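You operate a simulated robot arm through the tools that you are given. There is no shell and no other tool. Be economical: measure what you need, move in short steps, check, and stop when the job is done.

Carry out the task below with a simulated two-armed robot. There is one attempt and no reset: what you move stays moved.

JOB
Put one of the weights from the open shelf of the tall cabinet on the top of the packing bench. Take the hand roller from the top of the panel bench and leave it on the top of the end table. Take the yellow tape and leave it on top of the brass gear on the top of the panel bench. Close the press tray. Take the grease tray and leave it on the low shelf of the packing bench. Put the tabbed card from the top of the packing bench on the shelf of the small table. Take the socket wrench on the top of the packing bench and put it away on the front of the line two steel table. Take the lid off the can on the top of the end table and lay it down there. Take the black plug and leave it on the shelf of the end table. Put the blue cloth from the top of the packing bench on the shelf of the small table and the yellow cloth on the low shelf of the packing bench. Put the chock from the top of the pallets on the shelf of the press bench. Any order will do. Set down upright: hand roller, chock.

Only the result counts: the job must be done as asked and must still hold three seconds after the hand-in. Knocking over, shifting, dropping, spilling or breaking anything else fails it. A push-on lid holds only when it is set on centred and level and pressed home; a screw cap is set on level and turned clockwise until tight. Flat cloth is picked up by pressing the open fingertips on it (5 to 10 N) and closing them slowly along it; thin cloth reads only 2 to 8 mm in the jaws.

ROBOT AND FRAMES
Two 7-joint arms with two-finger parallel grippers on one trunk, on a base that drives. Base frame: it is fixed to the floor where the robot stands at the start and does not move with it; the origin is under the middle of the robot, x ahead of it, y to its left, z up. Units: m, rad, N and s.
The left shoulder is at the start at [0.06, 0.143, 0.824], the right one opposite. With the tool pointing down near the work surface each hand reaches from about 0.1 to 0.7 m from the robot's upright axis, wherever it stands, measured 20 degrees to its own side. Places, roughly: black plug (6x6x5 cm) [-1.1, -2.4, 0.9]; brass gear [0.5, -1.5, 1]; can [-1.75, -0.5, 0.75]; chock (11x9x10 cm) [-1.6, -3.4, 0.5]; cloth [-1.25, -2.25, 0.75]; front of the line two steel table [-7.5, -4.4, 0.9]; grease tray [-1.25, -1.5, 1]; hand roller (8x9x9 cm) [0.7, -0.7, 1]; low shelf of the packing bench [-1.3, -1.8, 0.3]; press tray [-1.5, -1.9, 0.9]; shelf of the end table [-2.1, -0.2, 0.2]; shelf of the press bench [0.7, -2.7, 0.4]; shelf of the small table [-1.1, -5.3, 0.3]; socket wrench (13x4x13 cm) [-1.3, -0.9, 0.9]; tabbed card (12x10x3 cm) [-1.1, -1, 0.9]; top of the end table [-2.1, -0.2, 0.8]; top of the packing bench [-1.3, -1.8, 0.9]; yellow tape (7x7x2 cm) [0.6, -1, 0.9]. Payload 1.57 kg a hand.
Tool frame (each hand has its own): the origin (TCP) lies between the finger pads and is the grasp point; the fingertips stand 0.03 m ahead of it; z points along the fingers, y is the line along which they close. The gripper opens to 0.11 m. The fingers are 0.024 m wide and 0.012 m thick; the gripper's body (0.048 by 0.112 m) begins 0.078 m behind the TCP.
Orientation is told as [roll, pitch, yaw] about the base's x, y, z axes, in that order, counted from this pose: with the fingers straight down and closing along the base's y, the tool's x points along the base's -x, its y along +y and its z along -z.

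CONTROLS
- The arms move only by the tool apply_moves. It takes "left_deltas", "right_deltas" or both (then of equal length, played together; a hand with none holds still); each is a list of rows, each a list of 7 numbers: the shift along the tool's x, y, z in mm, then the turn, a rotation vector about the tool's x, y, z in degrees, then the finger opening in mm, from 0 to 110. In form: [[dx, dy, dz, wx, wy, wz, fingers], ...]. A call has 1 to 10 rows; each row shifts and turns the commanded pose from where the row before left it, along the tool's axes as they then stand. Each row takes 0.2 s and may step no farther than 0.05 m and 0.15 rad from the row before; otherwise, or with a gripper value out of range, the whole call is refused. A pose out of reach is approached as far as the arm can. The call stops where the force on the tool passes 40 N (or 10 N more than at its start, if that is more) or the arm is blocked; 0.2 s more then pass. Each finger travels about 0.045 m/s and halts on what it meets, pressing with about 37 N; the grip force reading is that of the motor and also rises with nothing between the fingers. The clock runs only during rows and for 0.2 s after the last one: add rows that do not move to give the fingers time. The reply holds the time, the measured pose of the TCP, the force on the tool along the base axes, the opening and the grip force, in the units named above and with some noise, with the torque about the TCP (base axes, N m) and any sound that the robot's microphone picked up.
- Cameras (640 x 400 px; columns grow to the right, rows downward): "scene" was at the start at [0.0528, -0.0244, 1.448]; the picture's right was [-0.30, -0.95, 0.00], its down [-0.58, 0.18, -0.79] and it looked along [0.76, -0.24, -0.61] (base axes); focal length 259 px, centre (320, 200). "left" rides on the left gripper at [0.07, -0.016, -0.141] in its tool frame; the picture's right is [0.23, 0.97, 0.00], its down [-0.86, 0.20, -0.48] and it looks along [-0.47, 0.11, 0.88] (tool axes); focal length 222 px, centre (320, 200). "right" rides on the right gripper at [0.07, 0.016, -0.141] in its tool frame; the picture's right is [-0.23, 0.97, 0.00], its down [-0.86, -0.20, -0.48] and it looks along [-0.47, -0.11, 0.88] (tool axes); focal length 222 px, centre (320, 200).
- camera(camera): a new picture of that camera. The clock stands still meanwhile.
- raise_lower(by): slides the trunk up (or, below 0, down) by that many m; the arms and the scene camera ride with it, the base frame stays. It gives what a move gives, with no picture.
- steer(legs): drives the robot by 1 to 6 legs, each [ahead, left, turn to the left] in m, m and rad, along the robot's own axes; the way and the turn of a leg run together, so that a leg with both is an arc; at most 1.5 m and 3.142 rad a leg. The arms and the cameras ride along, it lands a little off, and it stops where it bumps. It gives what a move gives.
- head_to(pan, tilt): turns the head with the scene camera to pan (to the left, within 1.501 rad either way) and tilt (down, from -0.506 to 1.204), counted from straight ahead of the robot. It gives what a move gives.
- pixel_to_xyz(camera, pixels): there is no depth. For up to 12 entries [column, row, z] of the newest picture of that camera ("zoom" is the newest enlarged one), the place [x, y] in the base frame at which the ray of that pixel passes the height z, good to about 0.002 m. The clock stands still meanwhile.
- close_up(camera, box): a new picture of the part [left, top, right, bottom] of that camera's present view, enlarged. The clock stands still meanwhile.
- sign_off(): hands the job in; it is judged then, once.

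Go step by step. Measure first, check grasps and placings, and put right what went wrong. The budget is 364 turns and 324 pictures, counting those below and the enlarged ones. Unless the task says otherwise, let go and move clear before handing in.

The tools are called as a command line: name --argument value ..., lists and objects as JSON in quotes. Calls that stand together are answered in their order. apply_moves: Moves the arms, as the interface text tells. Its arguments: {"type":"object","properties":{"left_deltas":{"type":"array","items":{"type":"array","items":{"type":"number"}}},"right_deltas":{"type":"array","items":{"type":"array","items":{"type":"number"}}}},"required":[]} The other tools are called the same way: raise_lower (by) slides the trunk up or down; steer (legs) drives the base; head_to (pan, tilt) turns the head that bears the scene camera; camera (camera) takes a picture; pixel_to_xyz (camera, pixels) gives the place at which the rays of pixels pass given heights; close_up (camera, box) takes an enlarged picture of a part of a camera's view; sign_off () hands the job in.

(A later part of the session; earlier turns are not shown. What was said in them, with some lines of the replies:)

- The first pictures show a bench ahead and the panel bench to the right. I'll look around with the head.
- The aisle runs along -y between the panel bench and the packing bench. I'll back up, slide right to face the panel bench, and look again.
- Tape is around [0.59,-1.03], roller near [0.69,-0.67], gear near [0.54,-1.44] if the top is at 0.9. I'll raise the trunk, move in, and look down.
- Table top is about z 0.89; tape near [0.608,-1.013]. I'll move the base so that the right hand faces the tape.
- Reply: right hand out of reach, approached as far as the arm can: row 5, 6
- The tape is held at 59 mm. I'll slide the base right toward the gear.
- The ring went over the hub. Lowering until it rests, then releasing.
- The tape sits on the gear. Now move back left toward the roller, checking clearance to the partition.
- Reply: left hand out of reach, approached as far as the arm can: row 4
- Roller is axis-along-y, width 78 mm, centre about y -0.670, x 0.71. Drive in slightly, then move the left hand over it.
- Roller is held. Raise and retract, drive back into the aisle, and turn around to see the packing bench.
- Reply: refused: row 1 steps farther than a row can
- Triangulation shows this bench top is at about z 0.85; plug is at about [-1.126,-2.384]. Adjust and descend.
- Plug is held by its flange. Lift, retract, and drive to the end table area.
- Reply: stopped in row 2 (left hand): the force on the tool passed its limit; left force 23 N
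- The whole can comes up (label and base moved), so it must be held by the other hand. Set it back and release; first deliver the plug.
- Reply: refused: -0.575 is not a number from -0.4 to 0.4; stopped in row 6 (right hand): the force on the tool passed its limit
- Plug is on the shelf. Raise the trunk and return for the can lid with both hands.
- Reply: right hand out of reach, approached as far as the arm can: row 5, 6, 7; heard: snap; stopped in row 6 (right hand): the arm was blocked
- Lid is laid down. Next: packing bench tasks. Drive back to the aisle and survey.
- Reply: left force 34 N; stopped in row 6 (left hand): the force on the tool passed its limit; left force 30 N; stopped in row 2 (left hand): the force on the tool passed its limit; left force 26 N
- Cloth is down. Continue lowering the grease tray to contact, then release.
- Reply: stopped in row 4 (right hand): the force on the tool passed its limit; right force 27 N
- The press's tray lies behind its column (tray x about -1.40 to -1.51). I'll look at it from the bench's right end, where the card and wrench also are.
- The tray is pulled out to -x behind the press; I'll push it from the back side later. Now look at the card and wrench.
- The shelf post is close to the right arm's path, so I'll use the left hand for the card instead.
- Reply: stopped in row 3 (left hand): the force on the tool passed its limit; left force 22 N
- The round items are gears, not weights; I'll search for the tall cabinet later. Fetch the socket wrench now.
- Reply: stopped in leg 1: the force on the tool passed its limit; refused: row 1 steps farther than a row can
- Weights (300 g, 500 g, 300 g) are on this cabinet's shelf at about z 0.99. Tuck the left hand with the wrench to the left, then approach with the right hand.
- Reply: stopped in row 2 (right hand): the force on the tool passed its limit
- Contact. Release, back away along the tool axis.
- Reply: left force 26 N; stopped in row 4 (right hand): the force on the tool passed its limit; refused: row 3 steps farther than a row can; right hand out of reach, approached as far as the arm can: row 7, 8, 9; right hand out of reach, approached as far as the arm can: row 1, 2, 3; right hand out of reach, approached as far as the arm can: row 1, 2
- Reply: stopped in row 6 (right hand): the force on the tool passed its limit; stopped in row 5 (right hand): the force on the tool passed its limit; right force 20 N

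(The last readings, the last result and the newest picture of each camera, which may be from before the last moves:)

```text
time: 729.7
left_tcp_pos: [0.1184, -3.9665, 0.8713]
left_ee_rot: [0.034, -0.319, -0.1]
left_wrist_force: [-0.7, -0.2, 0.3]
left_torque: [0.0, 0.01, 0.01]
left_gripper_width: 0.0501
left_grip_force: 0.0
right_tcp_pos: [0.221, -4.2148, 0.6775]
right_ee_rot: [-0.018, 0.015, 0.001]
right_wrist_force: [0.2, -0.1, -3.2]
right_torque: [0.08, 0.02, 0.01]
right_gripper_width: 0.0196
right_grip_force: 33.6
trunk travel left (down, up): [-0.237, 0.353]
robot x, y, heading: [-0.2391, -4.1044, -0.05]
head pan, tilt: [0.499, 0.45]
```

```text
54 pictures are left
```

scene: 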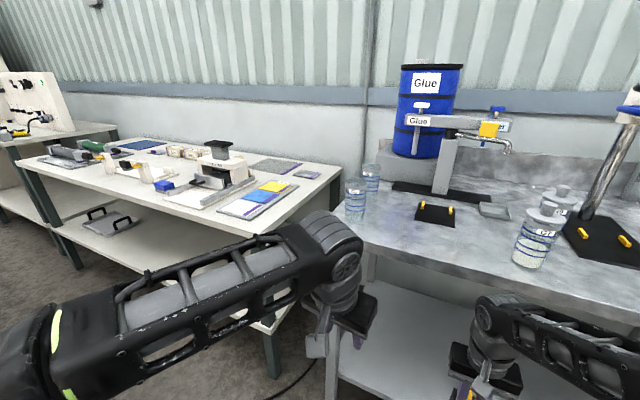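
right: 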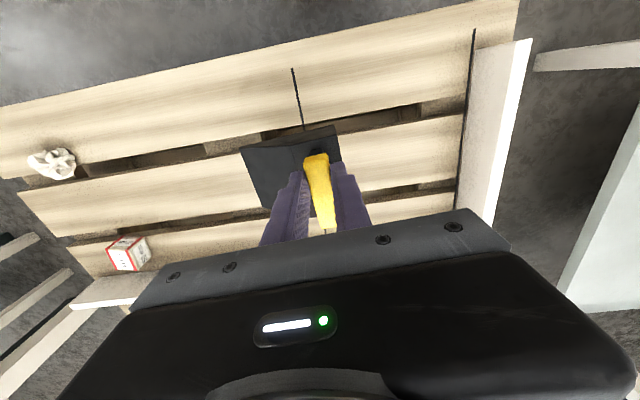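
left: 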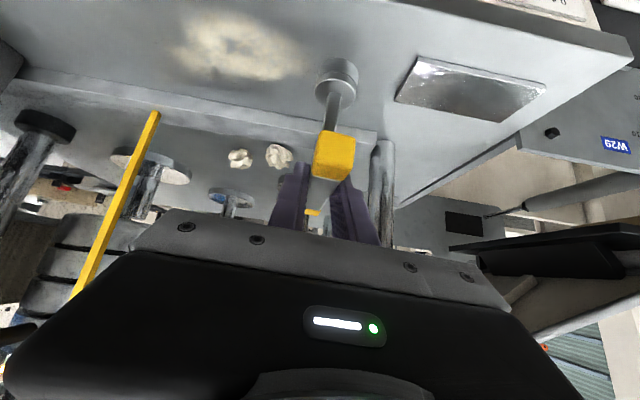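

steer --legs '[[-0.1, 0, 0.05], [0, 1.4, 0]]'

head_to --pan 0 --tilt 0.5

camera --camera "scene"

```text
time: 737.3
left_tcp_pos: [-0.0017, -2.5768, 0.8727]
left_ee_rot: [0.033, -0.32, -0.043]
left_wrist_force: [0.4, 1.0, -0.1]
left_torque: [-0.02, 0.01, -0.01]
left_gripper_width: 0.0499
left_grip_force: 0.1
right_tcp_pos: [0.1145, -2.8195, 0.6771]
right_ee_rot: [-0.019, 0.016, 0.058]
right_wrist_force: [0.0, 0.4, -3.3]
right_torque: [0.03, 0.07, 0.03]
right_gripper_width: 0.0194
right_grip_force: 33.4
trunk travel left (down, up): [-0.237, 0.353]
robot x, y, heading: [-0.3465, -2.7393, 0.008]
head pan, tilt: [0.499, 0.45]
```

```text
time: 738.2
left_tcp_pos: [-0.0007, -2.5766, 0.8735]
left_ee_rot: [0.034, -0.319, -0.042]
left_wrist_force: [0.8, 0.3, -0.4]
left_torque: [0.0, 0.02, 0.01]
left_gripper_width: 0.0499
left_grip_force: 0.0
right_tcp_pos: [0.116, -2.8202, 0.6767]
right_ee_rot: [-0.019, 0.014, 0.058]
right_wrist_force: [-0.5, 0.6, -3.1]
right_torque: [0.11, 0.06, -0.02]
right_gripper_width: 0.0198
right_grip_force: 33.4
trunk travel left (down, up): [-0.237, 0.353]
robot x, y, heading: [-0.3488, -2.7405, 0.012]
head pan, tilt: [0.0, 0.499]
```

```text
53 pictures are left
```

scene: 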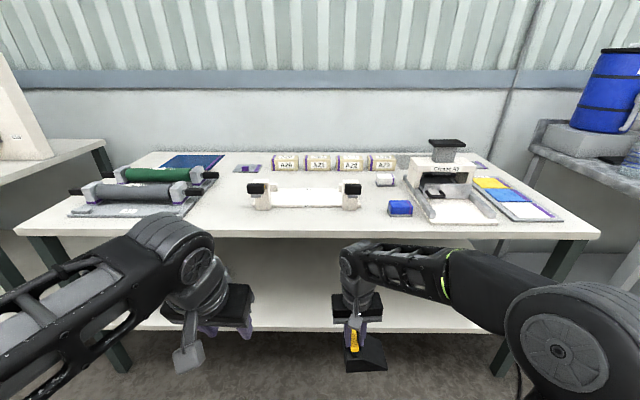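

raise_lower --by -0.23

apply_moves --left_deltas '[[20, 0, 40, 0, 0, 0, 50], [20, 0, 40, 0, 0, 0, 50], [20, 0, 40, 0, 0, 0, 50], [20, 0, 30, 0, 0, 0, 50]]'

camera --camera "scene"

pixel_to_xyz --camera "scene" --pixels '[[300, 280, 0.35]]'

```text
time: 740.7
left_tcp_pos: [-0.0015, -2.5773, 0.643]
left_ee_rot: [0.033, -0.319, -0.041]
left_wrist_force: [-0.2, -0.4, 0.2]
left_torque: [-0.01, 0.01, -0.01]
left_gripper_width: 0.0503
left_grip_force: 0.0
right_tcp_pos: [0.116, -2.8194, 0.4477]
right_ee_rot: [-0.019, 0.016, 0.057]
right_wrist_force: [-0.4, -0.2, -3.3]
right_torque: [0.08, 0.03, -0.01]
right_gripper_width: 0.0196
right_grip_force: 33.1
trunk travel left (down, up): [-0.007, 0.583]
robot x, y, heading: [-0.347, -2.7407, 0.008]
head pan, tilt: [0.0, 0.499]
```

```text
time: 741.7
left_tcp_pos: [-0.0188, -2.5758, 0.485]
left_ee_rot: [0.034, -0.316, -0.042]
left_wrist_force: [-1.0, -0.2, 0.1]
left_torque: [-0.02, 0.03, -0.02]
left_gripper_width: 0.0502
left_grip_force: 0.1
left hand out of reach, approached as far as the arm can: row 4
right_tcp_pos: [0.1142, -2.8202, 0.4476]
right_ee_rot: [-0.018, 0.013, 0.059]
right_wrist_force: [-0.1, -0.9, -2.5]
right_torque: [0.09, 0.06, 0.0]
right_gripper_width: 0.0197
right_grip_force: 33.3
trunk travel left (down, up): [-0.007, 0.583]
robot x, y, heading: [-0.3457, -2.7413, 0.011]
head pan, tilt: [0.0, 0.499]
```

```text
52 pictures are left
```

scene: 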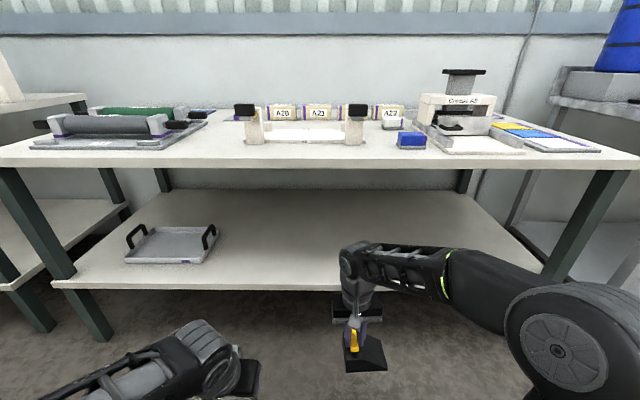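

```text
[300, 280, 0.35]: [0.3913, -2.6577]
```

apply_moves --right_deltas '[[-30, 0, -45, 0, 0, 0, 8], [-40, 2, 0, 0, 0, 0, 8], [-40, 2, 0, 0, 0, 0, 8], [-20, 2, 0, 0, 0, 0, 8]]'

steer --legs '[[0.3, 0, 0]]'

camera --camera "scene"

camera --camera "right"

```text
refused: row 1 steps farther than a row can; nothing moved
```

```text
time: 743.7
left_tcp_pos: [0.2802, -2.5718, 0.4863]
left_ee_rot: [0.035, -0.315, -0.042]
left_wrist_force: [0.1, 0.8, -0.1]
left_torque: [0.0, -0.01, -0.04]
left_gripper_width: 0.0502
left_grip_force: 0.1
right_tcp_pos: [0.4135, -2.8166, 0.4482]
right_ee_rot: [-0.019, 0.01, 0.058]
right_wrist_force: [-0.9, 0.2, -3.5]
right_torque: [0.06, -0.21, 0.02]
right_gripper_width: 0.0196
right_grip_force: 33.5
trunk travel left (down, up): [-0.007, 0.583]
robot x, y, heading: [-0.0452, -2.7359, 0.013]
head pan, tilt: [0.0, 0.499]
```

```text
51 pictures are left
```

scene: 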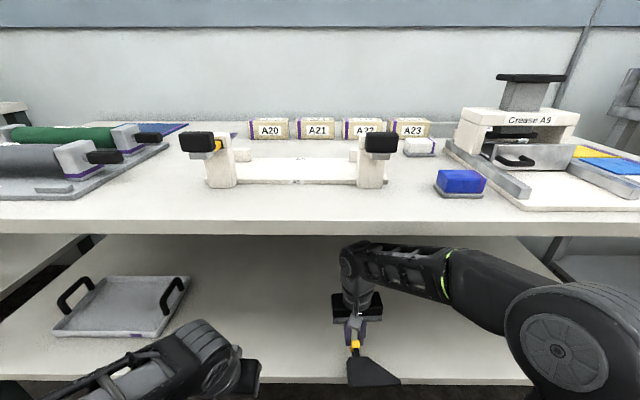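

```text
50 pictures are left
```

right: 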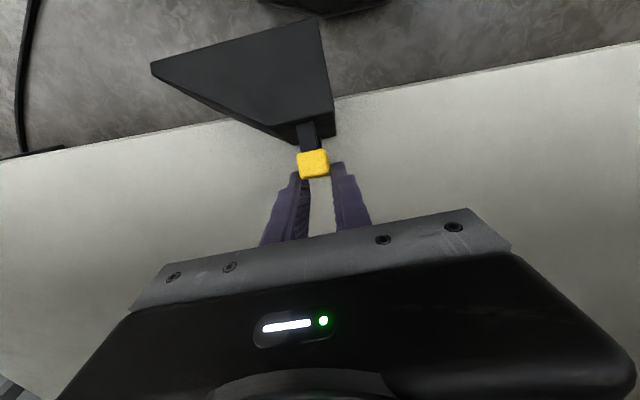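

The chock touched the shelf edge and pivoted in the grip (still held). Back out and inspect.

steer --legs '[[-0.3, 0, 0]]'

apply_moves --right_deltas '[[0, 0, -45, 0, 0, 0, 8], [0, 0, -45, 0, 0, 0, 8], [0, 0, -30, 0, 0, 0, 8]]'

close_up --camera "scene" --box '[260, 200, 460, 360]'

camera --camera "right"

```text
time: 745.7
left_tcp_pos: [-0.0186, -2.5746, 0.4863]
left_ee_rot: [0.035, -0.313, -0.039]
left_wrist_force: [0.0, -0.1, 0.7]
left_torque: [0.01, 0.0, -0.01]
left_gripper_width: 0.0497
left_grip_force: 0.1
right_tcp_pos: [0.1168, -2.8184, 0.4463]
right_ee_rot: [-0.018, 0.01, 0.062]
right_wrist_force: [0.3, 0.2, -4.4]
right_torque: [0.08, -0.22, 0.0]
right_gripper_width: 0.0193
right_grip_force: 33.4
trunk travel left (down, up): [-0.007, 0.583]
robot x, y, heading: [-0.3461, -2.7412, 0.012]
head pan, tilt: [0.0, 0.499]
```

```text
time: 746.5
left_tcp_pos: [-0.018, -2.5753, 0.4875]
left_ee_rot: [0.035, -0.315, -0.036]
left_wrist_force: [0.7, -0.3, 0.5]
left_torque: [0.05, -0.03, -0.01]
left_gripper_width: 0.0501
left_grip_force: 0.0
right_tcp_pos: [0.1182, -2.816, 0.5684]
right_ee_rot: [-0.019, 0.011, 0.063]
right_wrist_force: [0.2, -0.1, -4.1]
right_torque: [0.11, -0.21, -0.02]
right_gripper_width: 0.0193
right_grip_force: 33.7
trunk travel left (down, up): [-0.007, 0.583]
robot x, y, heading: [-0.3438, -2.7433, 0.014]
head pan, tilt: [0.0, 0.499]
```

```text
2.50 times, centred on (360, 280) of scene
```

zoom: 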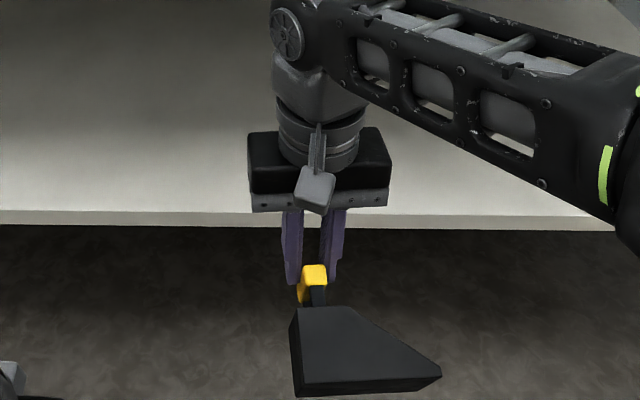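

```text
48 pictures are left
```

right: 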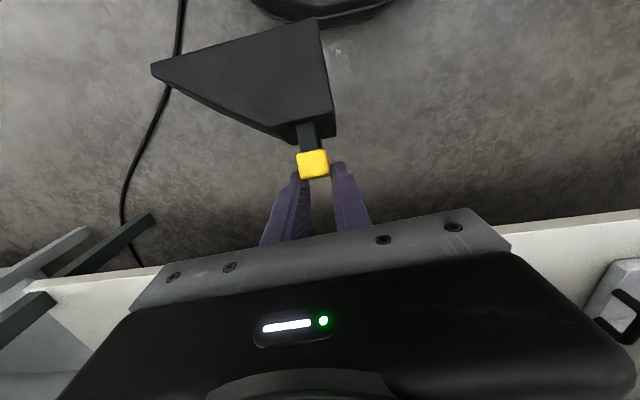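

apply_moves --right_deltas '[[-40, 0, 0, 0, -7.75, 0, 8], [-40, 0, 0, 0, -7.75, 0, 8], [-30, 0, 0, 0, -7.75, 0, 8], [-20, 0, 0, 0, -7.75, 0, 8], [0, 0, 0, 0, -7.75, 0, 8], [0, 0, 0, 0, -7.75, 0, 8], [0, 0, 0, 0, -7.75, 0, 8], [0, 0, 0, 0, -7.75, 0, 8]]'

camera --camera "scene"

camera --camera "right"

```text
time: 748.3
left_tcp_pos: [-0.0186, -2.5747, 0.486]
left_ee_rot: [0.033, -0.315, -0.039]
left_wrist_force: [0.3, -0.1, 0.8]
left_torque: [-0.02, -0.01, 0.01]
left_gripper_width: 0.0501
left_grip_force: 0.0
right_tcp_pos: [0.245, -2.8077, 0.5881]
right_ee_rot: [-0.038, -1.071, 0.095]
right_wrist_force: [-0.2, 0.9, -4.2]
right_torque: [0.06, 0.07, -0.03]
right_gripper_width: 0.0195
right_grip_force: 33.6
trunk travel left (down, up): [-0.007, 0.583]
robot x, y, heading: [-0.3478, -2.7425, 0.014]
head pan, tilt: [0.0, 0.499]
```

```text
47 pictures are left
```

scene: 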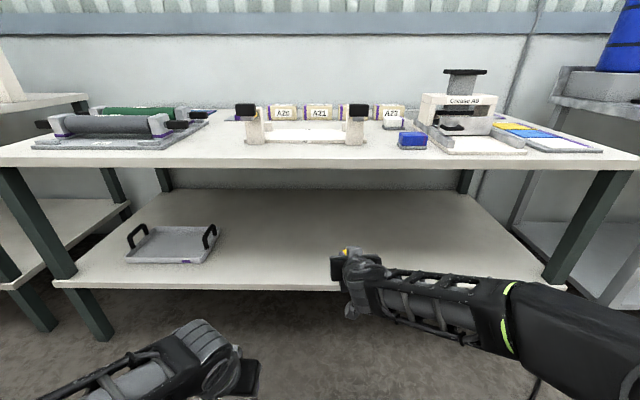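

```text
46 pictures are left
```

right: 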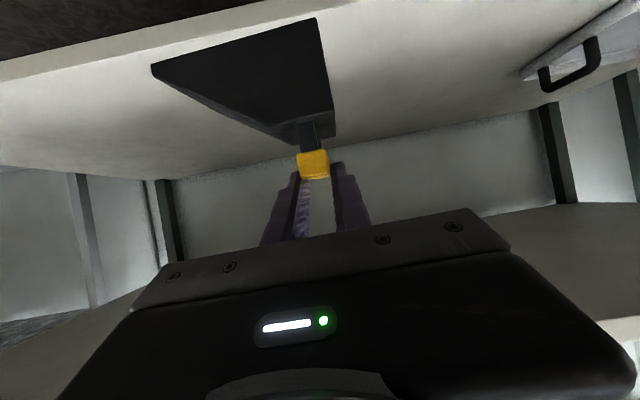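

camera --camera "left"

close_up --camera "right" --box '[140, 0, 360, 200]'

```text
45 pictures are left
```

left: 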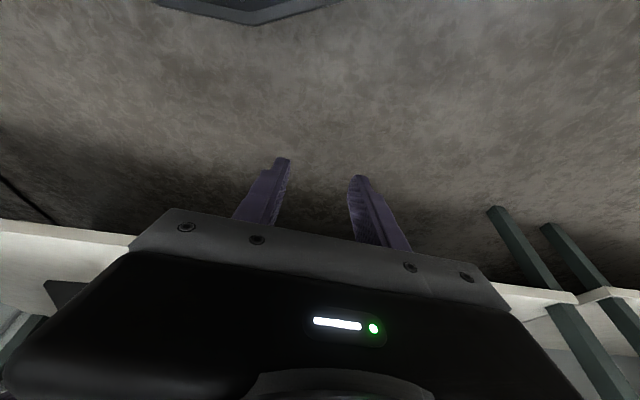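

```text
2.00 times, centred on (250, 100) of right
```

zoom: 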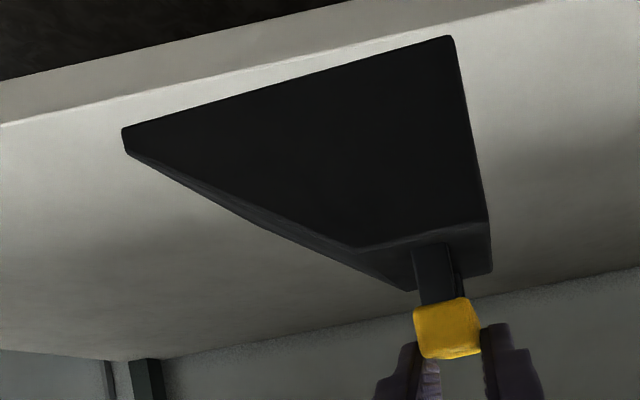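

steer --legs '[[0.28, 0, 0]]'

camera --camera "scene"

camera --camera "right"

```text
time: 750.3
left_tcp_pos: [0.2711, -2.5706, 0.4874]
left_ee_rot: [0.036, -0.313, -0.039]
left_wrist_force: [0.2, 0.8, 1.3]
left_torque: [-0.01, 0.02, 0.0]
left_gripper_width: 0.0499
left_grip_force: 0.0
right_tcp_pos: [0.5339, -2.8038, 0.5874]
right_ee_rot: [-0.041, -1.071, 0.097]
right_wrist_force: [0.9, 0.7, -4.4]
right_torque: [0.08, 0.06, 0.01]
right_gripper_width: 0.0195
right_grip_force: 33.1
trunk travel left (down, up): [-0.007, 0.583]
robot x, y, heading: [-0.0601, -2.7345, 0.016]
head pan, tilt: [0.0, 0.499]
```

```text
43 pictures are left
```

scene: 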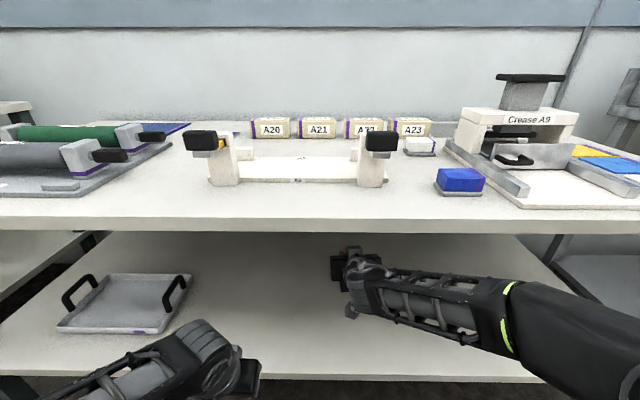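

```text
42 pictures are left
```

right: 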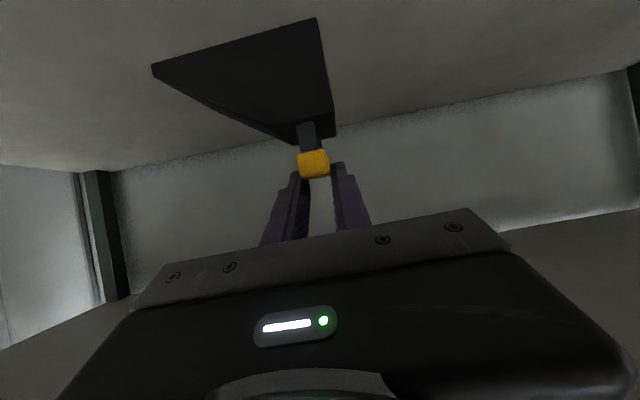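

apply_moves --right_deltas '[[17.6, 0, 9.6, 0, 0, 0, 8], [17.6, 0, 9.6, 0, 0, 0, 8], [13, 0, 7, 0, 0, 0, 8], [9, 0, 5, 0, 0, 0, 8], [5, 0, 2.7, 0, 0, 0, 8], [5, 0, 2.7, 0, 0, 0, 8], [5, 0, 2.7, 0, 0, 0, 8], [5, 0, 2.7, 0, 0, 0, 8]]'

camera --camera "right"

```text
time: 752.1
left_tcp_pos: [0.2713, -2.5702, 0.4868]
left_ee_rot: [0.035, -0.313, -0.04]
left_wrist_force: [-0.3, 0.4, 0.5]
left_torque: [0.01, 0.02, 0.03]
left_gripper_width: 0.0501
left_grip_force: 0.0
right_tcp_pos: [0.5348, -2.8035, 0.499]
right_ee_rot: [-0.041, -1.071, 0.096]
right_wrist_force: [0.4, -0.3, -4.1]
right_torque: [0.07, 0.1, -0.01]
right_gripper_width: 0.0195
right_grip_force: 33.1
trunk travel left (down, up): [-0.007, 0.583]
robot x, y, heading: [-0.058, -2.735, 0.01]
head pan, tilt: [0.0, 0.499]
```

```text
41 pictures are left
```

right: 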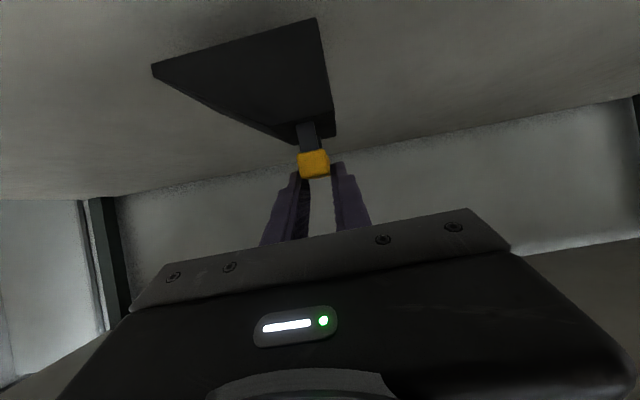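

apply_moves --right_deltas '[[4.4, 0, 2.4, 0, 0, 0, 8], [4.4, 0, 2.4, 0, 0, 0, 8], [4.4, 0, 2.4, 0, 0, 0, 8], [4.4, 0, 2.4, 0, 0, 0, 8], [4.4, 0, 2.4, 0, 0, 0, 8], [4.4, 0, 2.4, 0, 0, 0, 8]]'

close_up --camera "right" --box '[130, 0, 390, 200]'

```text
time: 753.5
left_tcp_pos: [0.2711, -2.5715, 0.4874]
left_ee_rot: [0.035, -0.315, -0.039]
left_wrist_force: [-0.8, -0.8, -0.5]
left_torque: [0.02, 0.0, -0.05]
left_gripper_width: 0.0501
left_grip_force: 0.1
right_tcp_pos: [0.5349, -2.8058, 0.4683]
right_ee_rot: [-0.041, -1.074, 0.097]
right_wrist_force: [0.3, 0.2, -3.8]
right_torque: [0.08, 0.07, 0.01]
right_gripper_width: 0.0192
right_grip_force: 32.9
trunk travel left (down, up): [-0.007, 0.583]
robot x, y, heading: [-0.0567, -2.7396, 0.016]
head pan, tilt: [0.0, 0.499]
```

```text
2.00 times, centred on (260, 100) of right
```

zoom: 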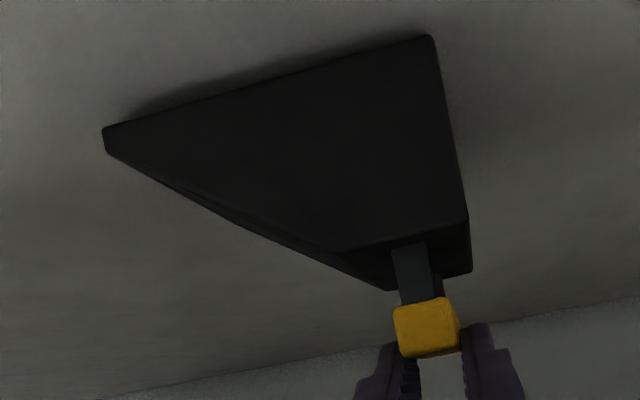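

apply_moves --right_deltas '[[3, 0, 1.6, 0, 0, 0, 8], [3, 0, 1.6, 0, 0, 0, 8], [3, 0, 1.6, 0, 0, 0, 8], [3, 0, 1.6, 0, 0, 0, 8], [3, 0, 1.6, 0, 0, 0, 8], [3, 0, 1.6, 0, 0, 0, 8]]'

close_up --camera "right" --box '[130, 0, 390, 200]'

```text
time: 754.3
left_tcp_pos: [0.2703, -2.5721, 0.4867]
left_ee_rot: [0.033, -0.316, -0.039]
left_wrist_force: [-0.4, 0.7, 0.1]
left_torque: [-0.02, 0.02, 0.0]
left_gripper_width: 0.05
left_grip_force: 0.0
right_tcp_pos: [0.536, -2.8062, 0.4673]
right_ee_rot: [-0.041, -1.088, 0.094]
right_wrist_force: [-5.6, -1.0, 11.6]
right_torque: [0.34, -0.13, 0.07]
right_gripper_width: 0.0196
right_grip_force: 34.0
trunk travel left (down, up): [-0.007, 0.583]
robot x, y, heading: [-0.0564, -2.7356, 0.012]
head pan, tilt: [0.0, 0.499]
stopped in row 3 (right hand): the force on the tool passed its limit (the readings are from after the stop); the commanded pose is now the measured one
```

```text
2.00 times, centred on (260, 100) of right
```

zoom: 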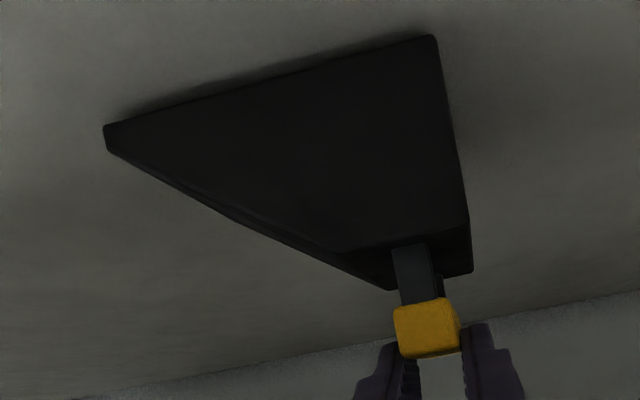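

apply_moves --right_deltas '[[-6, 0, -3, 0, 0, 0, 8], [0, 0, 0, 0, -6, 0, 8], [3, 0, 1.6, 0, 0, 0, 8], [3, 0, 1.4, 0, 0, 0, 8], [3, 0, 1.2, 0, 0, 0, 8], [3, 0, 1.2, 0, 0, 0, 8], [3, 0, 1.2, 0, 0, 0, 8], [3, 0, 1.2, 0, 0, 0, 8], [3, 0, 1.2, 0, 0, 0, 8]]'

close_up --camera "right" --box '[130, 0, 390, 200]'

```text
time: 756.1
left_tcp_pos: [0.2707, -2.5708, 0.4866]
left_ee_rot: [0.031, -0.315, -0.038]
left_wrist_force: [0.7, 0.2, 0.0]
left_torque: [0.02, 0.02, 0.03]
left_gripper_width: 0.0502
left_grip_force: 0.0
right_tcp_pos: [0.539, -2.8059, 0.4624]
right_ee_rot: [-0.054, -1.212, 0.107]
right_wrist_force: [-10.1, -1.3, 14.0]
right_torque: [0.14, 0.63, -0.09]
right_gripper_width: 0.0197
right_grip_force: 33.7
trunk travel left (down, up): [-0.007, 0.583]
robot x, y, heading: [-0.0611, -2.7339, 0.01]
head pan, tilt: [0.0, 0.499]
stopped in row 8 (right hand): the force on the tool passed its limit (the readings are from after the stop); the commanded pose is now the measured one
```

```text
2.00 times, centred on (260, 100) of right
```

zoom: 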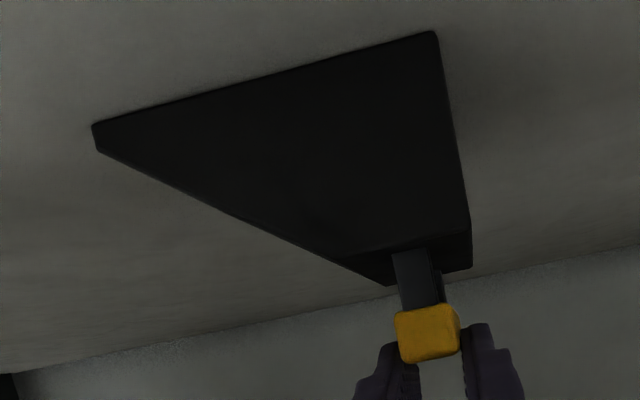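

apply_moves --right_deltas '[[-1, 0, 0, 0, 0, 0, 19], [0, 0, 0, 0, 0, 0, 24], [0, 0, 0, 0, 0, 0, 35], [0, 0, 0, 0, 0, 0, 50], [0, 0, 0, 0, 0, 0, 50]]'

camera --camera "right"

```text
time: 757.3
left_tcp_pos: [0.2708, -2.5716, 0.4864]
left_ee_rot: [0.034, -0.316, -0.039]
left_wrist_force: [-0.4, 1.2, 0.3]
left_torque: [0.01, 0.01, -0.01]
left_gripper_width: 0.0502
left_grip_force: 0.1
right_tcp_pos: [0.541, -2.8058, 0.4608]
right_ee_rot: [-0.054, -1.205, 0.106]
right_wrist_force: [-0.5, 0.4, -0.7]
right_torque: [-0.02, -0.02, 0.02]
right_gripper_width: 0.0501
right_grip_force: 0.0
trunk travel left (down, up): [-0.007, 0.583]
robot x, y, heading: [-0.0582, -2.7373, 0.016]
head pan, tilt: [0.0, 0.499]
```

```text
37 pictures are left
```

right: 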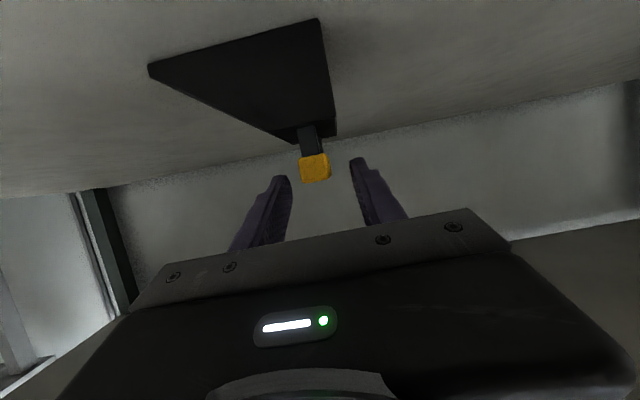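

Released; chock stays standing. Withdraw and check.

apply_moves --right_deltas '[[0, 0, -30, 0, 0, 0, 50], [0, 0, -40, 0, 0, 0, 50], [0, 0, -40, 0, 0, 0, 50]]'

steer --legs '[[-0.35, 0, 0]]'

close_up --camera "scene" --box '[260, 180, 500, 330]'

camera --camera "right"

```text
time: 758.1
left_tcp_pos: [0.2709, -2.5715, 0.4867]
left_ee_rot: [0.035, -0.315, -0.039]
left_wrist_force: [0.2, 0.1, -0.6]
left_torque: [-0.01, 0.01, 0.01]
left_gripper_width: 0.0502
left_grip_force: 0.0
right_tcp_pos: [0.4518, -2.8005, 0.5035]
right_ee_rot: [-0.054, -1.203, 0.106]
right_wrist_force: [-0.3, 1.0, -0.7]
right_torque: [-0.02, -0.02, 0.06]
right_gripper_width: 0.0499
right_grip_force: 0.1
right hand out of reach, approached as far as the arm can: row 3
trunk travel left (down, up): [-0.007, 0.583]
robot x, y, heading: [-0.0602, -2.735, 0.014]
head pan, tilt: [0.0, 0.499]
```

```text
time: 760.4
left_tcp_pos: [-0.0855, -2.5746, 0.4865]
left_ee_rot: [0.035, -0.315, -0.032]
left_wrist_force: [0.5, -0.7, 0.1]
left_torque: [0.02, -0.02, 0.01]
left_gripper_width: 0.0499
left_grip_force: 0.0
right_tcp_pos: [0.0973, -2.8035, 0.5041]
right_ee_rot: [-0.053, -1.203, 0.113]
right_wrist_force: [-0.3, 0.6, 0.9]
right_torque: [0.03, 0.0, 0.0]
right_gripper_width: 0.0501
right_grip_force: 0.0
trunk travel left (down, up): [-0.007, 0.583]
robot x, y, heading: [-0.4153, -2.7394, 0.02]
head pan, tilt: [0.0, 0.499]
```

```text
2.67 times, centred on (380, 255) of scene
```

zoom: 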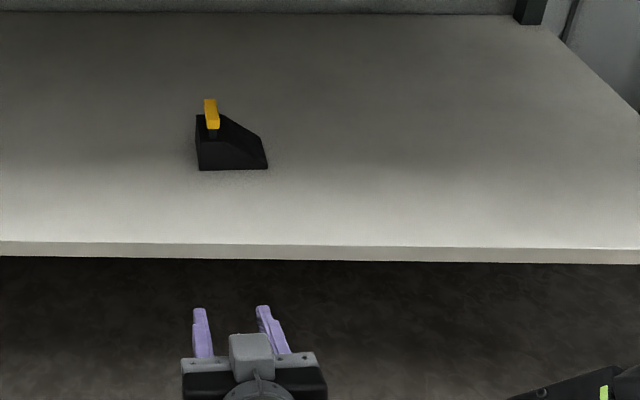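

```text
35 pictures are left
```

right: 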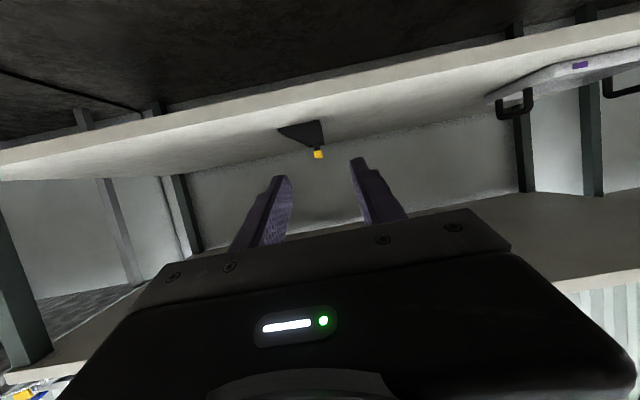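

All placings have been checked in the pictures and both hands are clear, so I'm handing the job in.

sign_off

```text
The job is handed in.
```

I've handed the job in with all twelve moves carried out. I checked each one in the pictures before leaving it.

- **Press tray:** I pushed it until it stopped against the column. One retraction pulled it back slightly, so I pushed it home a second time.
- **Chock:** It pivoted in the grip when it touched the shelf edge. I turned it back and set it down upright.
- **Possible disturbance:** While I lowered the trunk behind the packing bench, the left arm rested briefly on the conveyor. Earlier, a finger pressed lightly on a packing bench post. I saw nothing out of place afterwards, but I did not compare every item on the conveyor.
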